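You operate a simulated robot arm through the tools that you are given. There is no shell and no other tool. Be economical: measure what you need, move in short steps, check, and stop when the job is done.

The job below is to be done with a simulated robot arm. You get a single attempt, and the scene is never put back.

Task
Put things in order on the long oak table. At the end: the beige twine ball is in the green metal tray (marked "OUTGOING"); the white blotter block four with a wooden top stands on top of the orange box (marked "STRING"); the red weight stands on top of the white chalk packet; the yellow card bundle (marked "BULBS") stands where the beige twine ball stood; the white card bundle (marked "SEEDS") stands where the yellow card bundle stood; whatever was shut is shut again. Leave all else as you found it, and nothing knocked over.
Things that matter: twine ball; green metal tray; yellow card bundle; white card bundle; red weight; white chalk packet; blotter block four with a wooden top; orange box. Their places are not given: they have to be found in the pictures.

The check looks at the end state, three seconds after you hand in, the way a careful person would. Anything else that was tipped, shoved, dropped, spilled or broken makes it a failure.

Robot
A 7-joint arm with a two-finger parallel gripper, fixed in place. Base frame: the origin is at the foot of the arm, x ahead of it, y to its left, z up; the work surface is at about z = 0.76. Readings come in m, degrees, newtons and seconds.
With the tool pointing down near the work surface it reaches from about 0.3 to 0.7 m from the base axis. Its first joint turns from -66.0 to 66.0 degrees. Payload 1.57 kg.
The TCP is the grasp point between the finger pads, 0.03 m short of the fingertips. In the tool frame z runs along the fingers and y along their closing line. Largest opening 0.11 m; finger width 0.024, thickness 0.012; the body of the gripper, 0.048 by 0.112 m, starts 0.078 m behind the TCP.
Orientation is that of the tool frame in the base frame, as a unit quaternion [w, x, y, z]. With the fingers straight down and closing along the base's y, the tool's x points along the base's -x, its y along +y and its z along -z.

Tools
- The arm moves only by the tool apply_moves. Its argument "series" is a list of rows, each a list of 7 numbers: the shift along the tool's x, y, z in m, then the turn, a rotation vector about the tool's x, y, z in degrees, then the finger opening in m, from 0 to 0.11. In form: [[x, y, z, ax, ay, az, jaw], ...]. A call has 1 to 20 rows; each row is the pose to reach, as a shift and turn from the pose commanded when the call began, along the tool's axes at that moment. Rows are played at 5 a second. More than 0.05 m and 8.6 degrees between two rows, or a gripper value outside its range, and nothing of the call is played. A pose out of reach is approached as far as the arm can. The call stops where the force on the tool passes 40 N (or 10 N more than at its start, if that is more) or the arm is blocked; 0.2 s more then pass. The fingers move at their own pace (about 0.108 m/s each) and stop on an object; they squeeze with about 29 N. The grip force told is the motor's: it shows also when the fingers shut on nothing. Time passes only in rows, and 0.2 s behind the last, so rows that repeat a pose let the fingers close. The reply holds the time, the measured pose of the TCP, the force on the tool along the base axes, the opening and the grip force, in the units named above and with some noise.
- Cameras (640 x 400 px; columns grow to the right, rows downward): "scene" is fixed at [0.1665, -0.4141, 1.382]; the picture's right is [0.55, -0.84, 0.00], its down [-0.64, -0.42, -0.65] and it looks along [0.54, 0.35, -0.76] (base axes); focal length 374 px, centre (320, 200). "wrist" rides on the gripper at [0.07, 0.016, -0.141] in the tool frame; the picture's right is [-0.23, 0.97, 0.00], its down [-0.86, -0.20, -0.48] and it looks along [-0.47, -0.11, 0.88] (tool axes); focal length 222 px, centre (320, 200).
- capture(camera): a new picture of that camera. The clock stands still meanwhile.
- locate(camera, pixels): for up to 12 pixels [column, row] of the newest picture of that camera ("zoom" is the newest enlarged one), the place [x, y, z] in the base frame of the surface seen there, good to about 0.002 m, but the place of the scene camera against the robot may be out by one fixed shift of up to 0.012 m in any direction. The clock stands still meanwhile.
- enlarge(camera, box): a new picture of the part [left, top, right, bottom] of that camera's present view, enlarged. The clock stands still meanwhile.
- sign_off(): hands the job in; it is judged then, once.

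Work in short steps. Measure before you move; look again where a grasp or a placing could have gone wrong, and mend it. You have 80 turns and 38 pictures in all, those below and enlarged ones among them. Open the gripper and draw the arm clear of the work before you hand the job in, unless the task says otherwise; then end with one line.

The tools are called after ">>>" by a JSON object that holds its "fn" and its "kwargs". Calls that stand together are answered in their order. apply_moves: Moves the arm, as the interface text tells. Its arguments: {"type":"object","properties":{"series":{"type":"array","items":{"type":"array","items":{"type":"number"}}}},"required":["series"]} The other tools are called the same way: capture (camera) takes a picture; locate (camera, pixels) gives the place of the surface under pixels of a picture; enlarge (camera, box) takes an enlarged picture of a part of a camera's view; sign_off () hands the job in.

At the start:

```text
t: 0.0
tool_pos: [0.4412, -0.1397, 1.0299]
ee_rot: [0.0, 0.001, 1.0, 0.0]
force: [-0.7, 1.0, -0.2]
finger_gap: 0.11
grasp_force: 0.1
```

scene: 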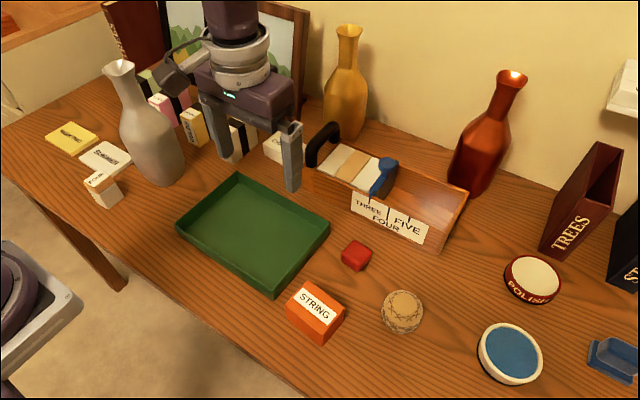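
wrist: 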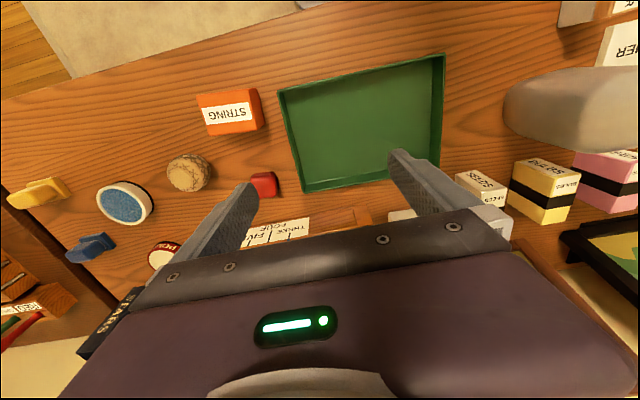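

The scene shows the tray, twine ball (402,311), red weight (356,255), orange box (315,312), and a box holding blocks (350,170). I enlarge the cluttered parts to identify the bundles, the chalk packet and block four.

>>> {"fn": "enlarge", "kwargs": {"camera": "scene", "box": [280, 100, 480, 260]}}

>>> {"fn": "enlarge", "kwargs": {"camera": "scene", "box": [40, 60, 300, 222]}}

>>> {"fn": "enlarge", "kwargs": {"camera": "wrist", "box": [380, 100, 640, 262]}}

```text
2.50 times, centred on (380, 180) of scene
```

zoom: 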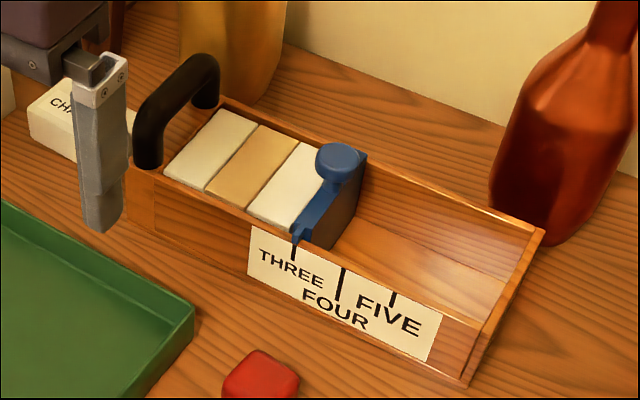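

```text
2.46 times, centred on (170, 141) of scene
```

zoom: 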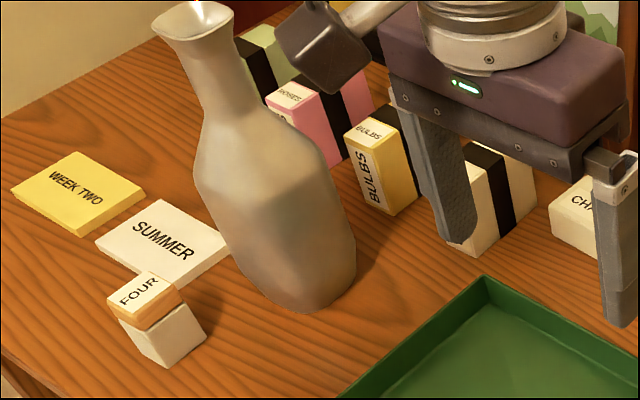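

```text
2.46 times, centred on (510, 181) of wrist
```

zoom: 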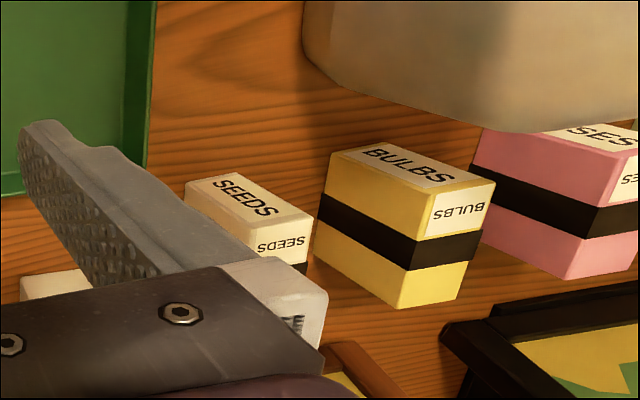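

Candidate for block four is the "FOUR" block at scene (103,190). I locate key points: ball, orange box, weight, tray, FOUR block, and others.

>>> {"fn": "locate", "kwargs": {"camera": "scene", "pixels": [[402, 306], [313, 303], [357, 248], [258, 240], [100, 180], [102, 202], [186, 113], [290, 148], [345, 155], [155, 150], [385, 165], [329, 215]]}}

>>> {"fn": "locate", "kwargs": {"camera": "wrist", "pixels": [[188, 170], [228, 112], [263, 180], [350, 125], [478, 180], [545, 170], [585, 160], [530, 110], [440, 62], [283, 93], [306, 190], [625, 40]]}}

```text
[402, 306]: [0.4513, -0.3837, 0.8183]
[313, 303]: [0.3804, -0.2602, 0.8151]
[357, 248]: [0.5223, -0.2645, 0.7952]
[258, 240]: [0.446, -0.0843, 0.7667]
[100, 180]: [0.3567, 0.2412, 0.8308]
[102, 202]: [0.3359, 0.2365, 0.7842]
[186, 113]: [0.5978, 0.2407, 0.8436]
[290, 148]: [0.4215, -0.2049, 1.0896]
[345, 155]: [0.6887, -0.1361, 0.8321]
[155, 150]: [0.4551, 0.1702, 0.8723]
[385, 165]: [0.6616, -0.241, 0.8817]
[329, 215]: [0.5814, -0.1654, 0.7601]
```

```text
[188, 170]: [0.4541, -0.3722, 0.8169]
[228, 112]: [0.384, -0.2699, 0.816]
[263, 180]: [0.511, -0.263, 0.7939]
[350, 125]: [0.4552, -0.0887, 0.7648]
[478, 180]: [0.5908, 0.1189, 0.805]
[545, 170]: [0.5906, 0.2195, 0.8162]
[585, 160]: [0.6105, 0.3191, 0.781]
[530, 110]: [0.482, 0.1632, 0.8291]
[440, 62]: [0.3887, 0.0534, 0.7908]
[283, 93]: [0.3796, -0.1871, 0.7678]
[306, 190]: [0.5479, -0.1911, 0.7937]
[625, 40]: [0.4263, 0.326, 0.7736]
```

Ball is near (0.454,-0.374), top 0.817. I move over it at z≈1.0 and look with the wrist camera.

>>> {"fn": "apply_moves", "kwargs": {"series": [[0, -0.048, 0, 0, 0, 0, 0.11], [0, -0.096, 0, 0, 0, 0, 0.11], [-0.01, -0.144, 0, 0, 0, 0, 0.11], [-0.01, -0.192, 0, 0, 0, 0, 0.11], [-0.01, -0.235, 0.02, 0, 0, 0, 0.11], [-0.01, -0.235, 0.05, 0, 0, 0, 0.11], [-0.01, -0.235, 0.05, 0, 0, 0, 0.11]]}}

>>> {"fn": "capture", "kwargs": {"camera": "wrist"}}

>>> {"fn": "capture", "kwargs": {"camera": "scene"}}

```text
t: 1.6
tool_pos: [0.4499, -0.3754, 0.9811]
ee_rot: [0.0, 0.0, 1.0, 0.0]
force: [0.0, 0.0, -0.2]
finger_gap: 0.11
grasp_force: 0.1
```

```text
32 pictures are left
```

wrist: 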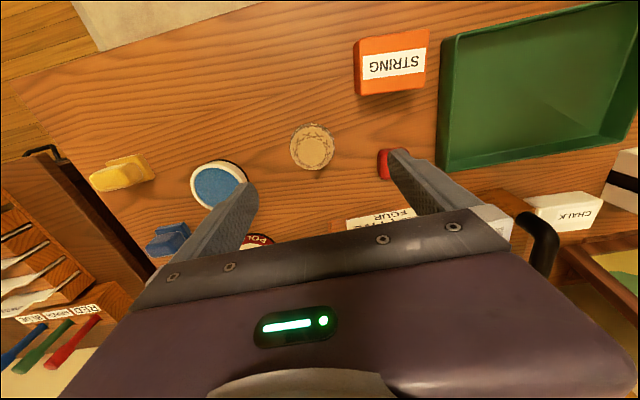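

```text
31 pictures are left
```

scene: 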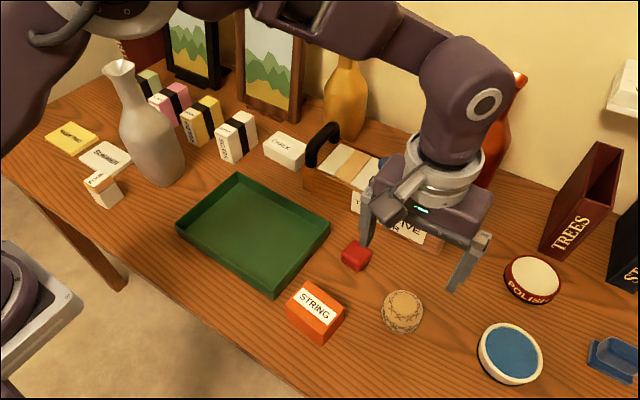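

The scene is now unobstructed: SEEDS bundle (236,136), BULBS (202,121), chalk (285,150). I measure the ball edges with the wrist camera and zoom on the bundles.

>>> {"fn": "locate", "kwargs": {"camera": "wrist", "pixels": [[312, 146], [291, 147], [333, 147], [312, 126], [312, 167], [285, 150], [338, 150], [363, 35], [425, 33], [357, 90], [391, 65], [564, 210]]}}

>>> {"fn": "enlarge", "kwargs": {"camera": "scene", "box": [140, 70, 320, 182]}}

```text
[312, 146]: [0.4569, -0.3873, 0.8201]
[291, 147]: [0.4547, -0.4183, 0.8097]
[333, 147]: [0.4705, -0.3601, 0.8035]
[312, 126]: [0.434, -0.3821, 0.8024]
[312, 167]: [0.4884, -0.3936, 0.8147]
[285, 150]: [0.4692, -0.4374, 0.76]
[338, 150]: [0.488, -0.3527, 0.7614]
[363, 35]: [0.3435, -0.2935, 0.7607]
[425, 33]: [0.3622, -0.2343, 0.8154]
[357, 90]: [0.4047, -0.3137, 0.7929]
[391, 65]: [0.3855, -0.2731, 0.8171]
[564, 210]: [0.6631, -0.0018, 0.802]
```

```text
3.56 times, centred on (230, 126) of scene
```

zoom: 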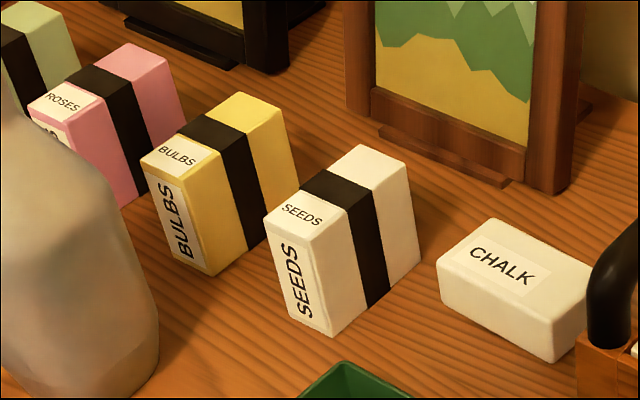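

Ball centre about (0.461,-0.389), ⌀0.06, top 0.82. I locate the tops of the bundles and chalk in the zoom.

>>> {"fn": "locate", "kwargs": {"camera": "zoom", "pixels": [[268, 216], [360, 149], [405, 166], [314, 230], [146, 158], [238, 96], [282, 111], [193, 173], [497, 222], [590, 270], [444, 261], [555, 315]]}}

>>> {"fn": "locate", "kwargs": {"camera": "scene", "pixels": [[402, 306], [300, 290], [330, 310], [315, 300], [357, 246], [345, 250], [370, 252], [355, 255], [84, 182], [101, 170], [115, 178], [95, 190]]}}

```text
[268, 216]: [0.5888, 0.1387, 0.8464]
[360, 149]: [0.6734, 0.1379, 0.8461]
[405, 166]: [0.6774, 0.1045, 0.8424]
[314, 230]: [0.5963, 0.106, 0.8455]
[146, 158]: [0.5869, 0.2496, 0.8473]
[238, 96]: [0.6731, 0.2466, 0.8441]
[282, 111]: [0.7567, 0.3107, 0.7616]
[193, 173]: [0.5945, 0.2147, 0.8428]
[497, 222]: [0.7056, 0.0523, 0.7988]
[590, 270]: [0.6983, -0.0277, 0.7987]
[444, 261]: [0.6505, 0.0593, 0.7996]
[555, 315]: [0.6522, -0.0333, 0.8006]
```

```text
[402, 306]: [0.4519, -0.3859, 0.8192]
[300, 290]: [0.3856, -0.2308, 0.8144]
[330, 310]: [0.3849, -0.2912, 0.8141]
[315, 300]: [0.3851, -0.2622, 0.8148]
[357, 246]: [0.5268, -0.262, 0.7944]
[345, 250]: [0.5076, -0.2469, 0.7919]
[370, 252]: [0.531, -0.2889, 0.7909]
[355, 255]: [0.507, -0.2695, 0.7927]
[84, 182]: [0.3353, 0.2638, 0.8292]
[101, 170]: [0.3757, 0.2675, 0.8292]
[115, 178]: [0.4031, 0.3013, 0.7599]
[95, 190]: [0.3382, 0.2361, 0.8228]
```

I descend open over the ball to TCP z≈0.80 and grip.

>>> {"fn": "apply_moves", "kwargs": {"series": [[-0.011, -0.0136, 0.04, 0, 0, 0, 0.11], [-0.011, -0.0136, 0.08, 0, 0, 0, 0.11], [-0.011, -0.0136, 0.12, 0, 0, 0, 0.11], [-0.011, -0.0136, 0.155, 0, 0, 0, 0.11], [-0.011, -0.0136, 0.182, 0, 0, 0, 0.11], [-0.011, -0.0136, 0.182, 0, 0, 0, 0.11], [-0.011, -0.0136, 0.182, 0, 0, 0, 0.04], [-0.011, -0.0136, 0.182, 0, 0, 0, 0.04], [-0.011, -0.0136, 0.182, 0, 0, 0, 0.04]]}}

>>> {"fn": "locate", "kwargs": {"camera": "scene", "pixels": [[120, 66], [140, 120], [165, 180], [125, 150], [180, 170], [267, 150], [300, 165], [205, 90], [265, 30], [345, 80], [320, 150], [350, 30]]}}

```text
t: 3.6
tool_pos: [0.4617, -0.3886, 0.7989]
ee_rot: [0.0, 0.0, 1.0, 0.0]
force: [0.5, 0.4, -0.1]
finger_gap: 0.0661
grasp_force: 29.4
```

```text
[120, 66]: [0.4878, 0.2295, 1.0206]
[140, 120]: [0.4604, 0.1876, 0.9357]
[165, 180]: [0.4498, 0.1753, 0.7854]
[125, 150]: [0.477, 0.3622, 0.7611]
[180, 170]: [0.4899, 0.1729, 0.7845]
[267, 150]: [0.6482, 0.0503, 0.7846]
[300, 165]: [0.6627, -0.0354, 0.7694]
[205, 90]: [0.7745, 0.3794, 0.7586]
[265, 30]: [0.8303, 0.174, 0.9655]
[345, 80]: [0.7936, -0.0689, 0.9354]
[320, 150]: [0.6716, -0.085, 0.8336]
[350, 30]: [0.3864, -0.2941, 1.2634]
```

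Ball held (gap 0.066). I lift it, carry it to the tray centre (0.455,-0.085) and lower to TCP z≈0.81.

>>> {"fn": "apply_moves", "kwargs": {"series": [[0, 0, -0.04, 0, 0, 0, 0.04], [0, 0, -0.08, 0, 0, 0, 0.04], [0, 0, -0.12, 0, 0, 0, 0.04], [0, 0.045, -0.12, 0, 0, 0, 0.04], [0, 0.09, -0.12, 0, 0, 0, 0.04], [0, 0.135, -0.12, 0, 0, 0, 0.04], [0, 0.18, -0.12, 0, 0, 0, 0.04], [0, 0.225, -0.12, 0, 0, 0, 0.04], [0, 0.265, -0.12, 0, 0, 0, 0.04], [0, 0.304, -0.12, 0, 0, 0, 0.04], [0, 0.304, -0.1, 0, 0, 0, 0.04], [0, 0.304, -0.06, 0, 0, 0, 0.04], [0, 0.304, -0.03, 0, 0, 0, 0.04], [0, 0.304, -0.01, 0, 0, 0, 0.04], [0, 0.304, -0.01, 0, 0, 0, 0.04]]}}

```text
t: 6.8
tool_pos: [0.4635, -0.0841, 0.8079]
ee_rot: [0.0, 0.0, 1.0, 0.0]
force: [-0.5, -0.6, 0.5]
finger_gap: 0.0397
grasp_force: 0.2
```

The gap fell to 0.04 with no force: the ball has slipped out. I look where it is.

>>> {"fn": "capture", "kwargs": {"camera": "scene"}}

```text
29 pictures are left
```

scene: 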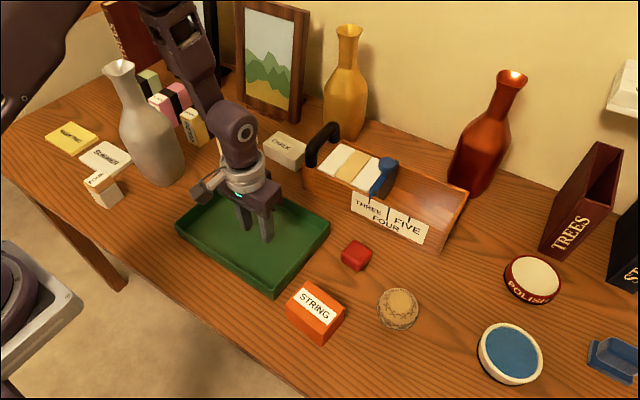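

The ball remained near its place at (398,309). I rise and go back over it to measure again.

>>> {"fn": "apply_moves", "kwargs": {"series": [[0, 0, -0.04, 0, 0, 0, 0.11], [0, 0, -0.08, 0, 0, 0, 0.11], [0, 0, -0.12, 0, 0, 0, 0.11], [0, -0.045, -0.12, 0, 0, 0, 0.11], [0, -0.09, -0.12, 0, 0, 0, 0.11], [0, -0.135, -0.12, 0, 0, 0, 0.11], [0, -0.18, -0.12, 0, 0, 0, 0.11], [0.0, -0.225, -0.12, 0, 0, 0, 0.11], [0.0, -0.265, -0.12, 0, 0, 0, 0.11], [0.0, -0.304, -0.12, 0, 0, 0, 0.11], [0.0, -0.304, -0.12, 0, 0, 0, 0.11]]}}

>>> {"fn": "enlarge", "kwargs": {"camera": "wrist", "box": [240, 80, 400, 180]}}

>>> {"fn": "enlarge", "kwargs": {"camera": "scene", "box": [340, 260, 460, 335]}}

```text
t: 9.2
tool_pos: [0.4627, -0.3885, 0.9281]
ee_rot: [0.0, 0.0, 1.0, 0.0]
force: [-0.8, 0.2, 1.1]
finger_gap: 0.1101
grasp_force: 0.1
```

```text
4.00 times, centred on (320, 130) of wrist
```

zoom: 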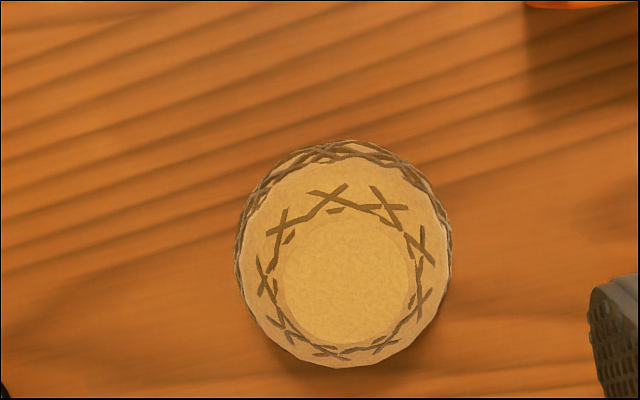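

```text
5.33 times, centred on (400, 298) of scene
```

zoom: 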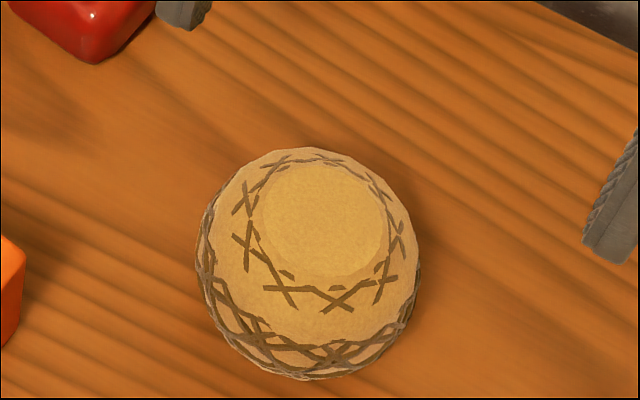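

From the wrist zoom the ball is now at about (0.465,-0.382), an oblate ⌀0.067. I descend lower (z≈0.792), close fully and lift only slightly to test.

>>> {"fn": "apply_moves", "kwargs": {"series": [[-0.0027, 0.0062, 0.03, 0, 0, 0, 0.11], [-0.0027, 0.0062, 0.07, 0, 0, 0, 0.11], [-0.0027, 0.0062, 0.11, 0, 0, 0, 0.11], [-0.0027, 0.0062, 0.13, 0, 0, 0, 0.11], [-0.0027, 0.0062, 0.136, 0, 0, 0, 0.11], [-0.0027, 0.0062, 0.136, 0, 0, 0, 0.0], [-0.0027, 0.0062, 0.136, 0, 0, 0, 0.0], [-0.0027, 0.0062, 0.136, 0, 0, 0, 0.0], [-0.0027, 0.0062, 0.136, 0, 0, 0, 0.0], [-0.0027, 0.0062, 0.131, 0, 0, 0, 0.0], [-0.0027, 0.0062, 0.126, 0, 0, 0, 0.0], [-0.0027, 0.0062, 0.121, 0, 0, 0, 0.0]]}}

```text
t: 11.8
tool_pos: [0.467, -0.3822, 0.808]
ee_rot: [0.0, 0.0, 1.0, -0.001]
force: [-0.5, 1.2, -0.9]
finger_gap: 0.066
grasp_force: 28.9
```

Gap 0.066 and held. I lift slowly a further 0.05 and check that it stays.

>>> {"fn": "apply_moves", "kwargs": {"series": [[0, 0, -0.006, 0, 0, 0, 0.0], [0, 0, -0.013, 0, 0, 0, 0.0], [0, 0, -0.021, 0, 0, 0, 0.0], [0, 0, -0.03, 0, 0, 0, 0.0], [0, 0, -0.04, 0, 0, 0, 0.0], [0, 0, -0.05, 0, 0, 0, 0.0], [0, 0, -0.05, 0, 0, 0, 0.0]]}}

>>> {"fn": "enlarge", "kwargs": {"camera": "scene", "box": [300, 180, 500, 340]}}

```text
t: 13.4
tool_pos: [0.4647, -0.3817, 0.8578]
ee_rot: [0.0, 0.0, 1.0, -0.001]
force: [0.2, -0.8, -0.9]
finger_gap: 0.0655
grasp_force: 29.4
```

```text
2.50 times, centred on (400, 260) of scene
```

zoom: 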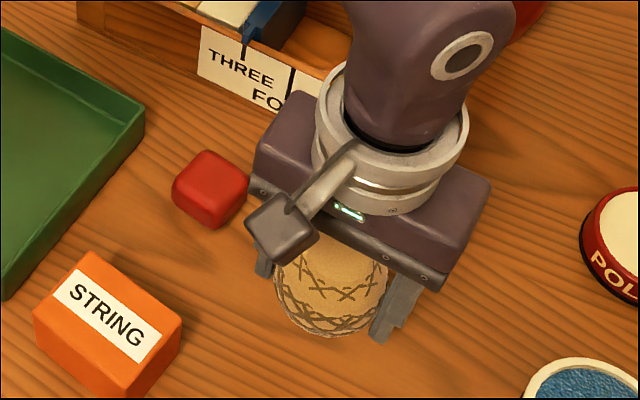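

The ball is held. I carry it gently to above the tray.

>>> {"fn": "apply_moves", "kwargs": {"series": [[0, 0, -0.01, 0, 0, 0, 0.0], [0, 0.005, -0.022, 0, 0, 0, 0.0], [0, 0.015, -0.022, 0, 0, 0, 0.0], [0, 0.03, -0.022, 0, 0, 0, 0.0], [0, 0.05, -0.022, 0, 0, 0, 0.0], [0, 0.07, -0.022, 0, 0, 0, 0.0], [0, 0.09, -0.022, 0, 0, 0, 0.0], [0, 0.11, -0.022, 0, 0, 0, 0.0], [0, 0.13, -0.022, 0, 0, 0, 0.0], [0, 0.15, -0.022, 0, 0, 0, 0.0], [0, 0.17, -0.022, 0, 0, 0, 0.0], [0, 0.19, -0.022, 0, 0, 0, 0.0], [0, 0.21, -0.022, 0, 0, 0, 0.0], [0, 0.23, -0.022, 0, 0, 0, 0.0], [0, 0.25, -0.022, 0, 0, 0, 0.0], [0, 0.27, -0.022, 0, 0, 0, 0.0], [0, 0.285, -0.022, 0, 0, 0, 0.0], [0, 0.295, -0.022, 0, 0, 0, 0.0], [0, 0.297, -0.022, 0, 0, 0, 0.0]]}}

```text
t: 17.4
tool_pos: [0.4665, -0.0851, 0.8797]
ee_rot: [0.001, -0.001, 1.0, 0.0]
force: [0.2, 0.0, -1.1]
finger_gap: 0.0658
grasp_force: 28.8
```

Still held. I lower to the tray floor, release and rise.

>>> {"fn": "apply_moves", "kwargs": {"series": [[0, 0, 0.015, 0, 0, 0, 0.0], [0, 0, 0.035, 0, 0, 0, 0.0], [0, 0, 0.055, 0, 0, 0, 0.0], [0, 0, 0.07, 0, 0, 0, 0.0], [0, 0, 0.078, 0, 0, 0, 0.0], [0, 0, 0.078, 0, 0, 0, 0.0], [0, 0, 0.078, 0, 0, 0, 0.075], [0, 0, 0.078, 0, 0, 0, 0.09], [0, 0, 0.078, 0, 0, 0, 0.1], [0, 0, 0.05, 0, 0, 0, 0.1], [0, 0, 0.01, 0, 0, 0, 0.1], [0, 0, -0.03, 0, 0, 0, 0.1], [0, 0, -0.07, 0, 0, 0, 0.1], [0, 0, -0.11, 0, 0, 0, 0.1], [0, 0, -0.15, 0, 0, 0, 0.1], [0, 0, -0.15, 0, 0, 0, 0.1]]}}

>>> {"fn": "capture", "kwargs": {"camera": "wrist"}}

```text
t: 20.8
tool_pos: [0.465, -0.0845, 1.0303]
ee_rot: [0.0, -0.001, 1.0, 0.0]
force: [-0.2, 0.6, 0.4]
finger_gap: 0.1
grasp_force: 0.1
```

```text
25 pictures are left
```

wrist: 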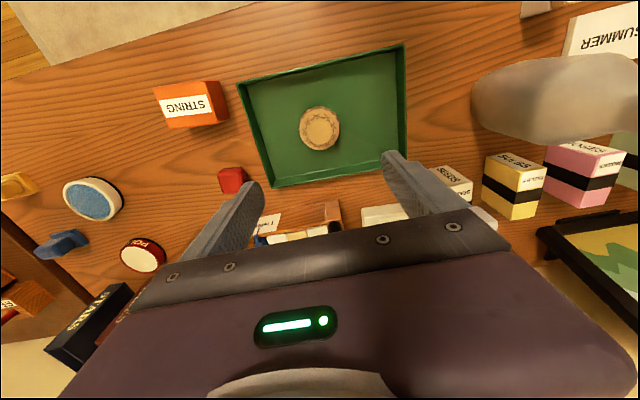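

The ball rests in the tray at (320,128). I now locate BULBS, SEEDS, chalk and weight by wrist camera to correct the scene offset.

>>> {"fn": "locate", "kwargs": {"camera": "wrist", "pixels": [[484, 158], [507, 154], [548, 171], [520, 181], [450, 167], [472, 182], [363, 208], [400, 205], [220, 168], [241, 168], [168, 105], [510, 168]]}}

>>> {"fn": "enlarge", "kwargs": {"camera": "wrist", "box": [400, 120, 560, 220]}}

```text
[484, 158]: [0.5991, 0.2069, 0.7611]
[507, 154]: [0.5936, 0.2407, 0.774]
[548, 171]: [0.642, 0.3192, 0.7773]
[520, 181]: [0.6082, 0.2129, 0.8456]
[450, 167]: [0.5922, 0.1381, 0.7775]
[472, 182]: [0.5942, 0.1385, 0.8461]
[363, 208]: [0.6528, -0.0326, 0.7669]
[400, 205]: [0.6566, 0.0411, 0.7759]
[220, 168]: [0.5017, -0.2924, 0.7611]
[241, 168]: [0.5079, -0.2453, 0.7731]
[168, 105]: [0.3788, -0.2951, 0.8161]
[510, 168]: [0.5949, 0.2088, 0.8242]
```

```text
4.00 times, centred on (480, 170) of wrist
```

zoom: 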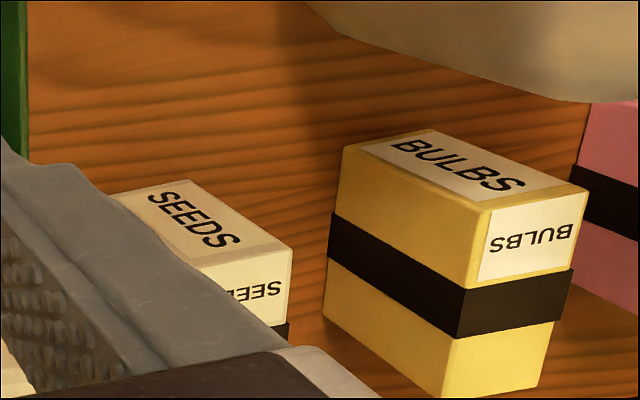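

I locate the top corners of BULBS and SEEDS in this zoom.

>>> {"fn": "locate", "kwargs": {"camera": "zoom", "pixels": [[487, 216], [582, 194], [450, 390], [534, 376], [210, 268], [286, 252], [345, 155], [330, 310], [400, 250], [575, 230]]}}

```text
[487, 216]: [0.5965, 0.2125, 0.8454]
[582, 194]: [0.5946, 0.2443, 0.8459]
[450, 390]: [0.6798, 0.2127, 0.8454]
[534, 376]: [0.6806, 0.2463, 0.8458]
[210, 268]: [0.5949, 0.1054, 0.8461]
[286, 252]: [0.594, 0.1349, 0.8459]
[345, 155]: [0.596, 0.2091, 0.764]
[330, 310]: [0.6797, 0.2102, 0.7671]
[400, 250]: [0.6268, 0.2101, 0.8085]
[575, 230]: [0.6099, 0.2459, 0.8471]
```

BULBS centre ≈(0.6375,0.2285). The wrist camera housing would come near the vase, so I measure the vase.

>>> {"fn": "enlarge", "kwargs": {"camera": "scene", "box": [60, 50, 260, 210]}}

```text
2.50 times, centred on (160, 130) of scene
```

zoom: 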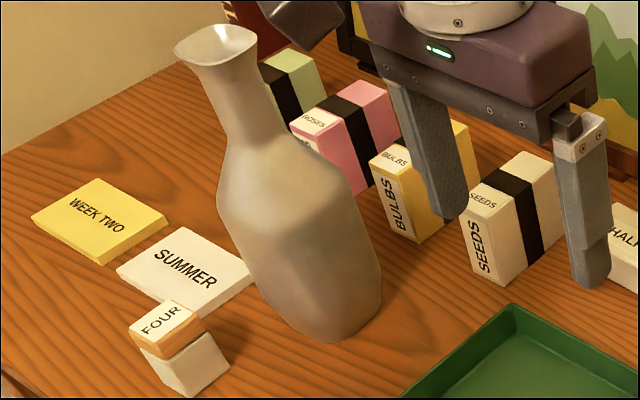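

>>> {"fn": "locate", "kwargs": {"camera": "zoom", "pixels": [[178, 50], [253, 35], [215, 65], [215, 30], [220, 105], [262, 90], [240, 120], [222, 165], [310, 140], [270, 190], [360, 200], [375, 300]]}}

```text
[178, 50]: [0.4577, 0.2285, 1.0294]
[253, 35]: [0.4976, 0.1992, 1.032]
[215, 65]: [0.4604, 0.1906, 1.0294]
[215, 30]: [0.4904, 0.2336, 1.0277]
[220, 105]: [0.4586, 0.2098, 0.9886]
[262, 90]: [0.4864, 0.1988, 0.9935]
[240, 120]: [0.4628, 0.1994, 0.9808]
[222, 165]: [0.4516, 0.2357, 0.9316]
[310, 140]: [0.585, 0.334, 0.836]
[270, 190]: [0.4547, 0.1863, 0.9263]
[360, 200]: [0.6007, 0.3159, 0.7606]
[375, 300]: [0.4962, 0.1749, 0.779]
```

Vase axis ≈(0.485,0.211), top 1.03, radius ≤0.045. I move over BULBS high (x first, then y) and check the arm's clearance to the vase before descending.

>>> {"fn": "apply_moves", "kwargs": {"series": [[-0.045, 0, 0, 0, 0, 0, 0.07], [-0.09, 0, 0, 0, 0, 0, 0.07], [-0.135, 0, 0, 0, 0, 0, 0.07], [-0.1725, 0, 0, 0, 0, 0, 0.07], [-0.1725, 0.045, 0, 0, 0, 0, 0.07], [-0.1725, 0.09, 0, 0, 0, 0, 0.07], [-0.1725, 0.135, 0, 0, 0, 0, 0.07], [-0.1725, 0.18, 0, 0, 0, 0, 0.07], [-0.1725, 0.225, 0, 0, 0, 0, 0.07], [-0.1725, 0.27, 0, 0, 0, 0, 0.07], [-0.1725, 0.313, 0, 0, 0, 0, 0.07], [-0.1725, 0.313, 0, 0, 0, 0, 0.07]]}}

>>> {"fn": "capture", "kwargs": {"camera": "scene"}}

```text
t: 23.4
tool_pos: [0.6274, 0.2166, 1.0158]
ee_rot: [-0.023, -0.019, 0.999, -0.016]
force: [-0.8, 0.2, -0.3]
finger_gap: 0.0699
grasp_force: 0.1
out of reach, approached as far as the arm can: row 11
```

```text
22 pictures are left
```

scene: 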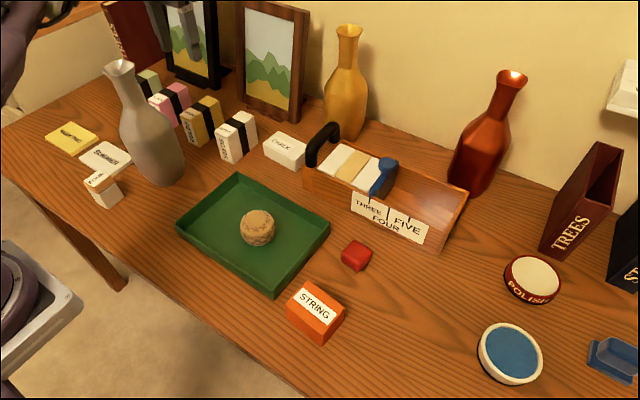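

The arm was at its reach limit high up; the forearm is out of frame, well above. I descend a bit with the same horizontal target and read the pose.

>>> {"fn": "apply_moves", "kwargs": {"series": [[0, 0, 0.03, 0, 0, 0, 0.07], [0, 0, 0.06, 0, 0, 0, 0.07], [0, 0, 0.06, 0, 0, 0, 0.07]]}}

>>> {"fn": "capture", "kwargs": {"camera": "scene"}}

```text
t: 24.2
tool_pos: [0.6384, 0.2279, 0.9681]
ee_rot: [0.0, 0.0, 1.0, -0.001]
force: [0.4, -0.2, -0.4]
finger_gap: 0.0698
grasp_force: 0.0
```

```text
21 pictures are left
```

scene: 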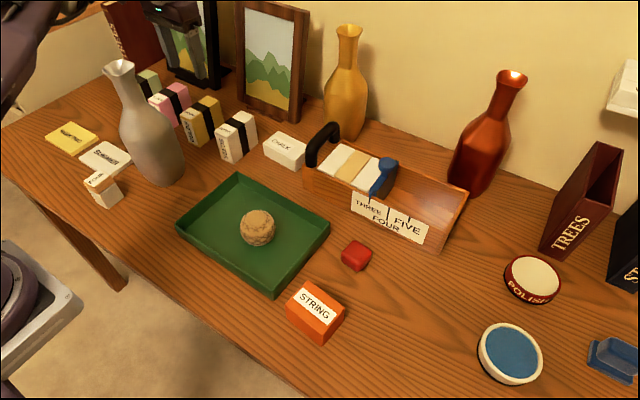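

I locate visible arm points to judge the forearm's height over the vase.

>>> {"fn": "locate", "kwargs": {"camera": "scene", "pixels": [[10, 60], [40, 25], [80, 5], [60, 8], [150, 12], [165, 22], [200, 20], [160, 5], [20, 95]]}}

```text
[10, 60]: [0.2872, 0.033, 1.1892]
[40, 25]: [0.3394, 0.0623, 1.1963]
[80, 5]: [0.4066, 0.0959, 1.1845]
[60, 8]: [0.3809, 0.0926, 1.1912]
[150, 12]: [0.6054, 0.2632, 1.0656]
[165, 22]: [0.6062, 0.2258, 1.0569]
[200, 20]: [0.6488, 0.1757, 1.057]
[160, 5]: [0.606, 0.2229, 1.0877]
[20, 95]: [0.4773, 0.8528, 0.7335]
```

Forearm's lower edge is ~1.18 here against the vase rim 1.03. I go down to 0.89 and re-measure before the final descent.

>>> {"fn": "apply_moves", "kwargs": {"series": [[0, 0, 0.025, 0, 0, 0, 0.07], [0, 0, 0.05, 0, 0, 0, 0.07], [0, 0, 0.078, 0, 0, 0, 0.07], [0, 0, 0.078, 0, 0, 0, 0.07]]}}

>>> {"fn": "enlarge", "kwargs": {"camera": "scene", "box": [0, 0, 280, 175]}}

```text
t: 25.2
tool_pos: [0.6375, 0.2291, 0.8898]
ee_rot: [0.0, -0.001, 1.0, -0.001]
force: [0.4, 0.1, 0.3]
finger_gap: 0.0699
grasp_force: 0.1
```

```text
2.29 times, centred on (140, 88) of scene
```

zoom: 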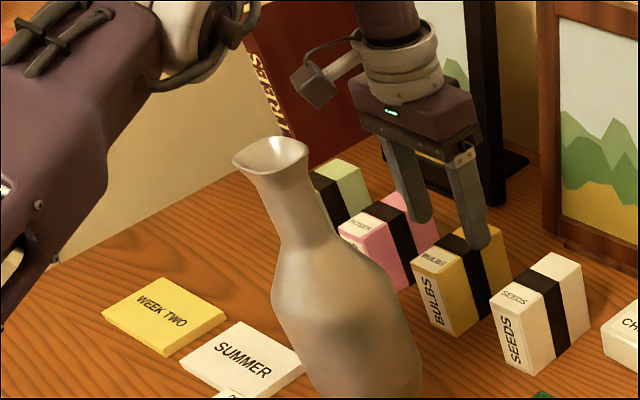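

>>> {"fn": "locate", "kwargs": {"camera": "zoom", "pixels": [[100, 190], [150, 90], [165, 70], [200, 75], [230, 50], [300, 90], [325, 100], [60, 240], [240, 155], [250, 5], [145, 92], [215, 20]]}}

```text
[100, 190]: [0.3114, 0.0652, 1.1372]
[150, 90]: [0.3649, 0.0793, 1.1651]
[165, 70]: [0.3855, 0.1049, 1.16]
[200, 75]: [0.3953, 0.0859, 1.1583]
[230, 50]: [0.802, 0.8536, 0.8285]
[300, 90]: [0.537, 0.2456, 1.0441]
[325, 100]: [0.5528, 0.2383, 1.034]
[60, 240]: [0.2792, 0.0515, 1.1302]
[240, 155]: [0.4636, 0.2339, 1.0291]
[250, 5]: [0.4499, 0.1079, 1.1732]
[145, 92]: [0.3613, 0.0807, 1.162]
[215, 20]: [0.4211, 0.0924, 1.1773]
```

Forearm lower edge ≥1.13 and camera housing ≥0.03 m from the vase, so it is safe. I descend to z≈0.83 and grip BULBS.

>>> {"fn": "apply_moves", "kwargs": {"series": [[0, 0, 0.02, 0, 0, 0, 0.07], [0, 0, 0.04, 0, 0, 0, 0.07], [0, 0, 0.06, 0, 0, 0, 0.07], [0, 0, 0.06, 0, 0, 0, 0.07], [0, 0, 0.06, 0, 0, 0, 0.0], [0, 0, 0.06, 0, 0, 0, 0.0], [0, 0, 0.06, 0, 0, 0, 0.0], [0, 0, 0.055, 0, 0, 0, 0.0], [0, 0, 0.045, 0, 0, 0, 0.0], [0, 0, 0.03, 0, 0, 0, 0.0], [0, 0, 0.01, 0, 0, 0, 0.0], [0, 0, -0.01, 0, 0, 0, 0.0], [0, 0, -0.03, 0, 0, 0, 0.0], [0, 0, -0.03, 0, 0, 0, 0.0]]}}

```text
t: 28.2
tool_pos: [0.638, 0.2278, 0.9222]
ee_rot: [0.0, 0.001, 1.0, 0.0]
force: [-0.1, 0.4, -0.6]
finger_gap: 0.0396
grasp_force: 29.2
```

BULBS is held (gap 0.040). I raise it and carry it along -y past SEEDS, then diagonally toward the ball's old spot.

>>> {"fn": "apply_moves", "kwargs": {"series": [[0, 0, -0.02, 0, 0, 0, 0], [0, 0, -0.042, 0, 0, 0, 0], [0, -0.015, -0.042, 0, 0, 0, 0], [0, -0.04, -0.042, 0, 0, 0, 0], [0, -0.07, -0.042, 0, 0, 0, 0], [0, -0.105, -0.042, 0, 0, 0, 0], [0, -0.14, -0.042, 0, 0, 0, 0], [0, -0.17, -0.042, 0, 0, 0, 0], [0.02, -0.195, -0.042, 0, 0, 0, 0], [0.045, -0.22, -0.042, 0, 0, 0, 0], [0.07, -0.245, -0.042, 0, 0, 0, 0], [0.095, -0.27, -0.042, 0, 0, 0, 0], [0.12, -0.3, -0.042, 0, 0, 0, 0], [0.14, -0.33, -0.042, 0, 0, 0, 0], [0.16, -0.36, -0.042, 0, 0, 0, 0], [0.1755, -0.395, -0.042, 0, 0, 0, 0], [0.1755, -0.43, -0.042, 0, 0, 0, 0], [0.1755, -0.465, -0.042, 0, 0, 0, 0], [0.1755, -0.5, -0.042, 0, 0, 0, 0]]}}

>>> {"fn": "apply_moves", "kwargs": {"series": [[0, -0.035, 0, 0, 0, 0, 0], [0, -0.07, 0, 0, 0, 0, 0], [0, -0.1, 0, 0, 0, 0, 0], [0, -0.1165, 0, 0, 0, 0, 0], [0, -0.1165, 0.03, 0, 0, 0, 0], [0, -0.1165, 0.06, 0, 0, 0, 0], [0, -0.1165, 0.09, 0, 0, 0, 0], [0, -0.1165, 0.11, 0, 0, 0, 0], [0, -0.1165, 0.11, 0, 0, 0, 0]]}}

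```text
t: 32.2
tool_pos: [0.4627, -0.2728, 0.9634]
ee_rot: [0.0, -0.002, 1.0, 0.001]
force: [-0.7, -0.8, -0.9]
finger_gap: 0.0398
grasp_force: 28.8
```

```text
t: 34.2
tool_pos: [0.462, -0.3887, 0.8549]
ee_rot: [0.001, -0.001, 1.0, 0.0]
force: [0.3, -0.6, -1.5]
finger_gap: 0.0397
grasp_force: 28.5
```

BULBS hangs over the spot. I lower the last 2 cm, release and rise.

>>> {"fn": "apply_moves", "kwargs": {"series": [[0, 0, 0.012, 0, 0, 0, 0], [0, 0, 0.0215, 0, 0, 0, 0], [0, 0, 0.0215, 0, 0, 0, 0], [0, 0, 0.0215, 0, 0, 0, 0.06], [0, 0, 0.0215, 0, 0, 0, 0.07], [0, 0, 0.0, 0, 0, 0, 0.07], [0, 0, -0.04, 0, 0, 0, 0.07], [0, 0, -0.08, 0, 0, 0, 0.07], [0, 0, -0.115, 0, 0, 0, 0.07], [0, 0, -0.115, 0, 0, 0, 0.07]]}}

>>> {"fn": "capture", "kwargs": {"camera": "scene"}}

```text
t: 36.4
tool_pos: [0.4631, -0.3891, 0.9698]
ee_rot: [-0.001, 0.0, 1.0, 0.0]
force: [-0.2, 0.1, 0.4]
finger_gap: 0.0701
grasp_force: 0.1
```

```text
19 pictures are left
```

scene: 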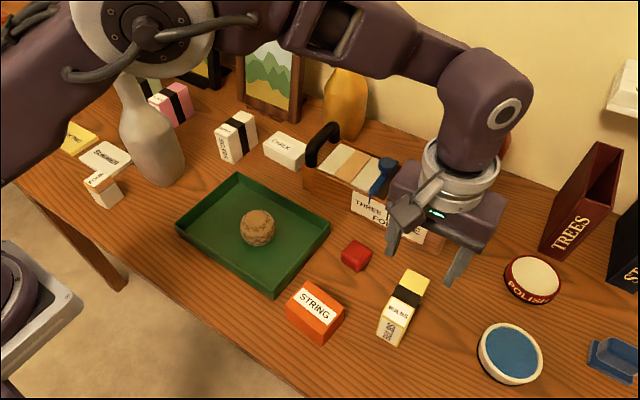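

BULBS stands upright on the ball's spot. Next the red weight: I move over it and look.

>>> {"fn": "apply_moves", "kwargs": {"series": [[-0.02, 0.04, 0, 0, 0, 0, 0.09], [-0.04, 0.08, 0, 0, 0, 0, 0.09], [-0.06, 0.12, 0, 0, 0, 0, 0.09], [-0.06, 0.12, 0, 0, 0, 0, 0.09]]}}

>>> {"fn": "enlarge", "kwargs": {"camera": "wrist", "box": [240, 90, 400, 190]}}

```text
t: 37.4
tool_pos: [0.5219, -0.2676, 0.9685]
ee_rot: [0.0, 0.001, 1.0, 0.0]
force: [-0.1, 0.0, -0.9]
finger_gap: 0.09
grasp_force: 0.1
```

```text
4.00 times, centred on (320, 140) of wrist
```

zoom: 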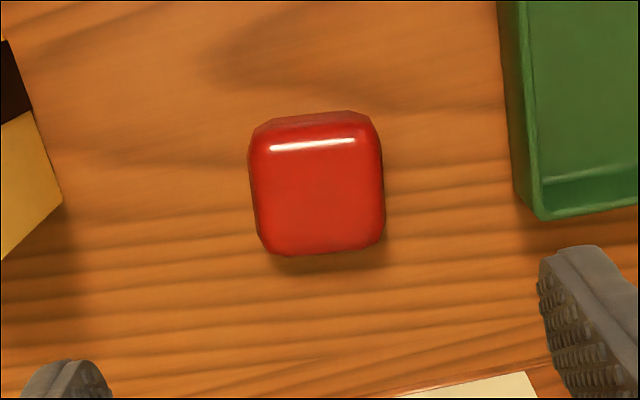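

I locate the weight's corners to get centre, yaw and height.

>>> {"fn": "locate", "kwargs": {"camera": "zoom", "pixels": [[320, 195], [256, 160], [376, 150], [264, 242], [378, 236], [320, 145], [325, 250], [255, 200], [381, 195], [310, 262], [520, 390]]}}

```text
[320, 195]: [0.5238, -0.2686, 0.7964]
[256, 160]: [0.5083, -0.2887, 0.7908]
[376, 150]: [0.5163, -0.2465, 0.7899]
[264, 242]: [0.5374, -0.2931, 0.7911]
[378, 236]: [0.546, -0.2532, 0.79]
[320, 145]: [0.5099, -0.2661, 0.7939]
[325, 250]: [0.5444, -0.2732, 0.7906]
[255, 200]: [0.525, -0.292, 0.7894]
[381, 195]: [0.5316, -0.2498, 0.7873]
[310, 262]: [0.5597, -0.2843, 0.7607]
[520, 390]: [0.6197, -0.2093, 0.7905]
```

Weight centre (0.527,-0.271), yaw ≈-10.7°, top 0.797. I turn to match, descend to z≈0.793, grip and lift.

>>> {"fn": "apply_moves", "kwargs": {"series": [[-0.005, -0.003, 0.03, 0, 0, 5, 0.08], [-0.005, -0.003, 0.07, 0, 0, 10.7, 0.08], [-0.005, -0.003, 0.11, 0, 0, 10.7, 0.08], [-0.005, -0.003, 0.15, 0, 0, 10.7, 0.08], [-0.005, -0.003, 0.174, 0, 0, 10.7, 0.08], [-0.005, -0.003, 0.174, 0, 0, 10.7, 0.08], [-0.005, -0.003, 0.174, 0, 0, 10.7, 0.0], [-0.005, -0.003, 0.174, 0, 0, 10.7, 0.0], [-0.005, -0.003, 0.174, 0, 0, 10.7, 0.0], [-0.005, -0.003, 0.168, 0, 0, 10.7, 0.0], [-0.005, -0.003, 0.16, 0, 0, 10.7, 0.0], [-0.005, -0.003, 0.145, 0, 0, 10.7, 0.0], [-0.005, -0.003, 0.12, 0, 0, 10.7, 0.0], [-0.005, -0.003, 0.12, 0, 0, 10.7, 0.0]]}}

```text
t: 40.4
tool_pos: [0.5281, -0.2717, 0.8491]
ee_rot: [0.0, 0.093, 0.996, 0.0]
force: [-0.3, 0.3, -5.0]
finger_gap: 0.0477
grasp_force: 29.2
```

Weight held (~5 N). Before carrying, I locate the box handle and chalk neighbours in the scene picture.

>>> {"fn": "locate", "kwargs": {"camera": "scene", "pixels": [[309, 145], [322, 125], [335, 126], [310, 158], [265, 146], [277, 133], [305, 147], [297, 165], [285, 146], [303, 180], [262, 115], [300, 118]]}}

```text
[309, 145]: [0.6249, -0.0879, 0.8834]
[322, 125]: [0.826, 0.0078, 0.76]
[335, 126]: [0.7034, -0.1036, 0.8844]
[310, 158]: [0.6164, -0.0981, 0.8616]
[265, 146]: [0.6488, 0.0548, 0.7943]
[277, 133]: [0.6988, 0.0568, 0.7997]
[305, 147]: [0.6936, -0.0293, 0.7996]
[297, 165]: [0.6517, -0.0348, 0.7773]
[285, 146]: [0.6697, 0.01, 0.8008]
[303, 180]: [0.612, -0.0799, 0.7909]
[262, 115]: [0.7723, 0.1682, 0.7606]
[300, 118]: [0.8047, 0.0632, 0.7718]
```

Handle top ≈0.89; chalk centre ≈(0.681,0.010). I lift to 0.96 and turn back square.

>>> {"fn": "apply_moves", "kwargs": {"series": [[0, 0, -0.02, 0, 0, -2, 0], [0, 0, -0.05, 0, 0, -5, 0], [0, 0, -0.08, 0, 0, -8, 0], [0, 0, -0.11, 0, 0, -10.7, 0], [0, 0, -0.11, 0, 0, -10.7, 0]]}}

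>>> {"fn": "apply_moves", "kwargs": {"series": [[0, 0.02, 0, 0, 0, 0, 0], [0, 0.05, 0, 0, 0, 0, 0], [0, 0.085, 0, 0, 0, 0, 0], [0, 0.12, 0, 0, 0, 0, 0], [0, 0.155, 0, 0, 0, 0, 0], [0, 0.19, 0, 0, 0, 0, 0], [0, 0.225, 0, 0, 0, 0, 0], [-0.01, 0.26, 0, 0, 0, 0, 0], [-0.03, 0.281, 0, 0, 0, 0, 0], [-0.06, 0.281, 0, 0, 0, 0, 0], [-0.09, 0.281, 0, 0, 0, 0, 0], [-0.11, 0.281, 0, 0, 0, 0, 0], [-0.11, 0.281, 0, 0, 0, 0, 0]]}}

>>> {"fn": "capture", "kwargs": {"camera": "wrist"}}

```text
t: 41.6
tool_pos: [0.5268, -0.2705, 0.9584]
ee_rot: [0.0, -0.001, 1.0, 0.0]
force: [0.4, 0.6, -3.5]
finger_gap: 0.0478
grasp_force: 28.8
```

```text
t: 44.4
tool_pos: [0.6368, 0.0097, 0.9584]
ee_rot: [0.001, -0.001, 1.0, 0.001]
force: [0.3, 0.2, -4.5]
finger_gap: 0.0475
grasp_force: 28.9
```

```text
17 pictures are left
```

wrist: 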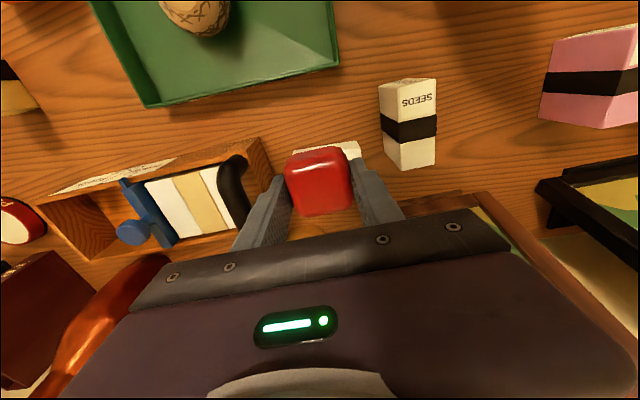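

The chalk shows behind the weight at (295–360,145). I locate its near edge for an offset check, and other neighbours.

>>> {"fn": "locate", "kwargs": {"camera": "wrist", "pixels": [[296, 151], [357, 143], [345, 147], [360, 157], [310, 148], [380, 90], [434, 80], [395, 168], [434, 166]]}}

```text
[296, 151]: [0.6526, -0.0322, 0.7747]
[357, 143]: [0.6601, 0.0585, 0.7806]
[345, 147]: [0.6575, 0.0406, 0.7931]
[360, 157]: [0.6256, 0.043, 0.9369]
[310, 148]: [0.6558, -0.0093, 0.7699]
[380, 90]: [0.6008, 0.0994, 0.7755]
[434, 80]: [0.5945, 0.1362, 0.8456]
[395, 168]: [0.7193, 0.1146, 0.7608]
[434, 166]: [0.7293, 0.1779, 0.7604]
```

Chalk spans x≈0.655–0.706, y≈-0.034–0.06. I move to (0.681,0.012) and lower the weight onto it.

>>> {"fn": "apply_moves", "kwargs": {"series": [[-0.02, 0.002, 0, 0, 0, 0, 0], [-0.044, 0.002, 0.01, 0, 0, 0, 0], [-0.044, 0.002, 0.035, 0, 0, 0, 0], [-0.044, 0.002, 0.065, 0, 0, 0, 0], [-0.044, 0.002, 0.09, 0, 0, 0, 0], [-0.044, 0.002, 0.11, 0, 0, 0, 0], [-0.044, 0.002, 0.118, 0, 0, 0, 0], [-0.044, 0.002, 0.1225, 0, 0, 0, 0], [-0.044, 0.002, 0.1225, 0, 0, 0, 0]]}}

>>> {"fn": "enlarge", "kwargs": {"camera": "scene", "box": [200, 60, 400, 185]}}

```text
t: 46.4
tool_pos: [0.6812, 0.0118, 0.8353]
ee_rot: [-0.001, 0.001, 1.0, -0.001]
force: [0.3, 0.0, -4.1]
finger_gap: 0.0476
grasp_force: 28.8
```

```text
3.20 times, centred on (300, 122) of scene
```

zoom: 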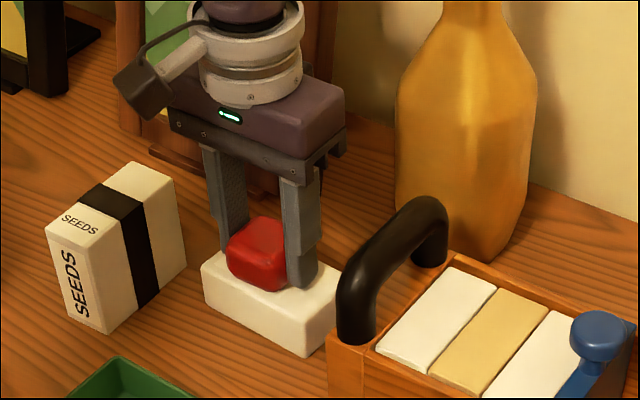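

It sits just over the chalk, weight still carried. I lower 1.5 mm, open slightly and rise.

>>> {"fn": "apply_moves", "kwargs": {"series": [[0, 0, 0.001, 0, 0, 0, 0], [0, 0, 0.002, 0, 0, 0, 0], [0, 0, 0.002, 0, 0, 0, 0.06], [0, 0, 0.002, 0, 0, 0, 0.068], [0, 0, 0.002, 0, 0, 0, 0.068], [0, 0, -0.015, 0, 0, 0, 0.068], [0, 0, -0.045, 0, 0, 0, 0.068], [0, 0, -0.08, 0, 0, 0, 0.068], [0, 0, -0.11, 0, 0, 0, 0.068], [0.02, 0, -0.125, 0, 0, 0, 0.068], [0.044, 0, -0.128, 0, 0, 0, 0.068], [0.044, 0.04, -0.128, 0, 0, 0, 0.068], [0.044, 0.08, -0.128, 0, 0, 0, 0.068], [0.044, 0.108, -0.128, 0, 0, 0, 0.068], [0.044, 0.108, -0.128, 0, 0, 0, 0.068]]}}

>>> {"fn": "capture", "kwargs": {"camera": "wrist"}}

>>> {"fn": "enlarge", "kwargs": {"camera": "scene", "box": [140, 60, 340, 185]}}

```text
t: 49.6
tool_pos: [0.6362, 0.1208, 0.9636]
ee_rot: [0.0, 0.001, 1.0, 0.001]
force: [0.0, -0.3, 0.7]
finger_gap: 0.0681
grasp_force: 0.1
```

```text
15 pictures are left
```

wrist: 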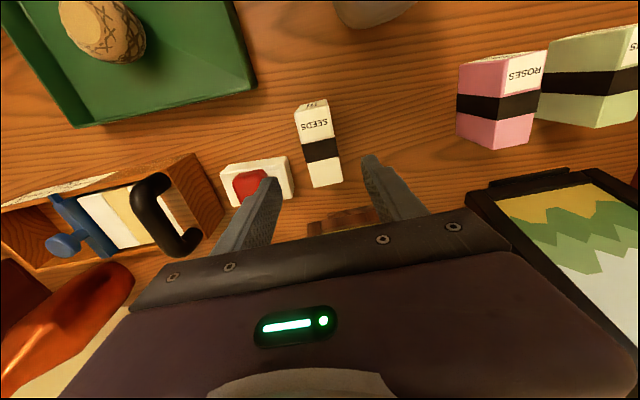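

```text
3.20 times, centred on (240, 122) of scene
```

zoom: 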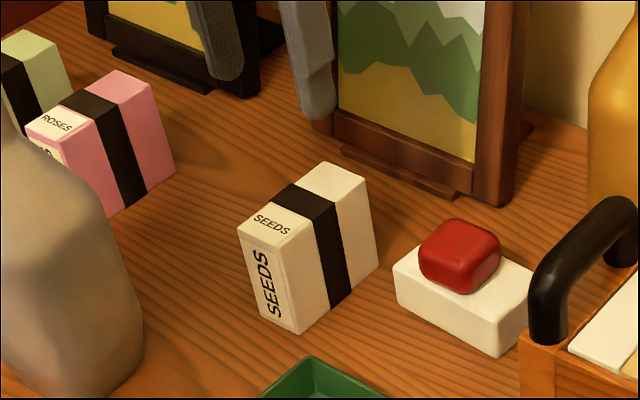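

The weight stands on the chalk. I locate the top of SEEDS beneath the gripper.

>>> {"fn": "locate", "kwargs": {"camera": "wrist", "pixels": [[302, 142], [332, 136], [315, 185], [340, 180], [320, 165], [299, 105], [325, 101], [460, 108], [458, 66], [312, 160], [337, 155]]}}

```text
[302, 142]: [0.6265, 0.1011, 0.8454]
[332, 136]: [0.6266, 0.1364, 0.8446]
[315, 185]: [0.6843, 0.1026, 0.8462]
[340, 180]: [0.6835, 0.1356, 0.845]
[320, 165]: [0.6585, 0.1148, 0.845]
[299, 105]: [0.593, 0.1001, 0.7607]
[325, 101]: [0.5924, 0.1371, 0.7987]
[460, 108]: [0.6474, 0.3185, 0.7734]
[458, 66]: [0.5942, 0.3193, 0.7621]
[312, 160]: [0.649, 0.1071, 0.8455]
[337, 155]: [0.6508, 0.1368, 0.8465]
```

SEEDS centre ≈(0.639,0.119). I descend, grip, lift to 0.925 and check hold.

>>> {"fn": "apply_moves", "kwargs": {"series": [[0, -0.001, 0.035, 0, 0, 0, 0.068], [0, -0.001, 0.075, 0, 0, 0, 0.068], [0, -0.001, 0.11, 0, 0, 0, 0.068], [0, -0.001, 0.1325, 0, 0, 0, 0.068], [0, -0.001, 0.1325, 0, 0, 0, 0.068], [0, -0.001, 0.1325, 0, 0, 0, 0.0], [0, -0.001, 0.1325, 0, 0, 0, 0.0], [0, -0.001, 0.1325, 0, 0, 0, 0.0], [0, -0.001, 0.127, 0, 0, 0, 0.0], [0, -0.001, 0.117, 0, 0, 0, 0.0], [0, -0.001, 0.1, 0, 0, 0, 0.0], [0, -0.001, 0.085, 0, 0, 0, 0.0], [0, -0.001, 0.085, 0, 0, 0, 0.0]]}}

```text
t: 52.4
tool_pos: [0.6372, 0.1187, 0.879]
ee_rot: [0.0, -0.001, 1.0, 0.0]
force: [0.4, 0.4, -1.9]
finger_gap: 0.0396
grasp_force: 28.6
```

Held (gap 0.040). I shift it +0.1095 in y at this height (bottom ≈0.81) and lower it onto the BULBS spot.

>>> {"fn": "apply_moves", "kwargs": {"series": [[0, 0.02, 0, 0, 0, 0, 0], [0, 0.045, 0, 0, 0, 0, 0], [0, 0.07, 0, 0, 0, 0, 0], [0, 0.095, 0, 0, 0, 0, 0], [0, 0.1095, 0, 0, 0, 0, 0], [0, 0.1095, 0.02, 0, 0, 0, 0], [0, 0.1095, 0.036, 0, 0, 0, 0], [0, 0.1095, 0.047, 0, 0, 0, 0], [0, 0.1095, 0.047, 0, 0, 0, 0], [0, 0.1095, 0.047, 0, 0, 0, 0.06], [0, 0.1095, 0.047, 0, 0, 0, 0.07], [0, 0.1095, 0.02, 0, 0, 0, 0.07], [0, 0.1095, -0.02, 0, 0, 0, 0.07], [0, 0.1095, -0.06, 0, 0, 0, 0.07], [0, 0.1095, -0.084, 0, 0, 0, 0.07], [0, 0.07, -0.084, 0, 0, 0, 0.07], [0, 0.03, -0.084, 0, 0, 0, 0.07], [0, -0.01, -0.084, 0, 0, 0, 0.07], [0, -0.05, -0.084, 0, 0, 0, 0.07], [0, -0.05, -0.084, 0, 0, 0, 0.07]]}}

>>> {"fn": "capture", "kwargs": {"camera": "scene"}}

```text
t: 56.6
tool_pos: [0.6362, 0.0695, 0.9624]
ee_rot: [0.0, 0.001, 1.0, 0.0]
force: [-0.6, 0.1, -0.3]
finger_gap: 0.0699
grasp_force: 0.0
```

```text
13 pictures are left
```

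scene: 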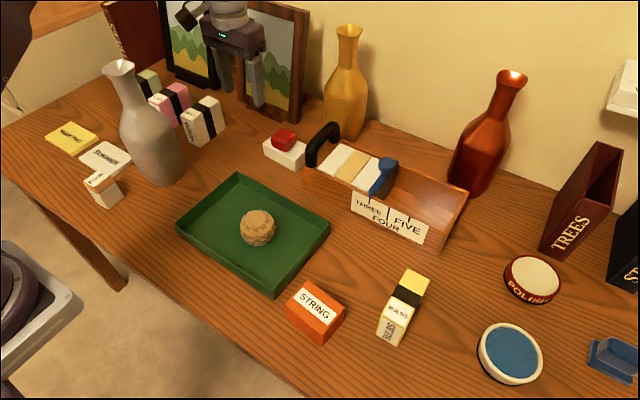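

SEEDS stands on the BULBS spot, weight on chalk. Now I travel to the FOUR block (approx (0.36,0.245)), staying clear of the vase, and look.

>>> {"fn": "apply_moves", "kwargs": {"series": [[0.045, 0, 0, 0, 0, 0, 0.09], [0.09, 0, 0, 0, 0, 0, 0.09], [0.135, 0, 0, 0, 0, 0, 0.09], [0.18, 0, 0, 0, 0, 0, 0.09], [0.225, 0, 0, 0, 0, 0, 0.09], [0.265, 0, 0, 0, 0, 0, 0.09], [0.283, 0, 0, 0, 0, 0, 0.09], [0.283, 0.045, 0, 0, 0, 0, 0.09], [0.283, 0.09, 0, 0, 0, 0, 0.09], [0.283, 0.135, 0, 0, 0, 0, 0.09], [0.283, 0.17, 0, 0, 0, 0, 0.09], [0.283, 0.17, 0, 0, 0, 0, 0.09]]}}

>>> {"fn": "capture", "kwargs": {"camera": "wrist"}}

```text
t: 59.2
tool_pos: [0.3531, 0.2395, 0.9628]
ee_rot: [0.0, -0.001, 1.0, 0.001]
force: [0.5, -0.2, -0.4]
finger_gap: 0.0899
grasp_force: 0.0
```

```text
12 pictures are left
```

wrist: 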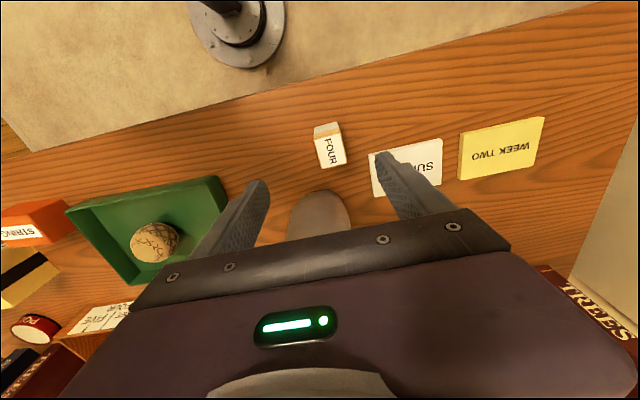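

The FOUR block is at (329,146), the vase behind it. I zoom in and measure.

>>> {"fn": "enlarge", "kwargs": {"camera": "wrist", "box": [270, 100, 430, 200]}}

```text
4.00 times, centred on (350, 150) of wrist
```

zoom: 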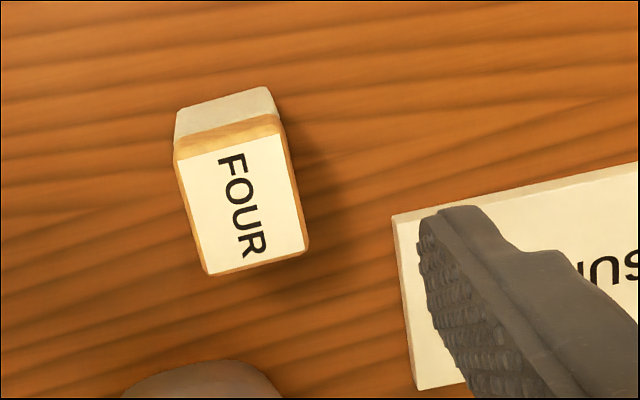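

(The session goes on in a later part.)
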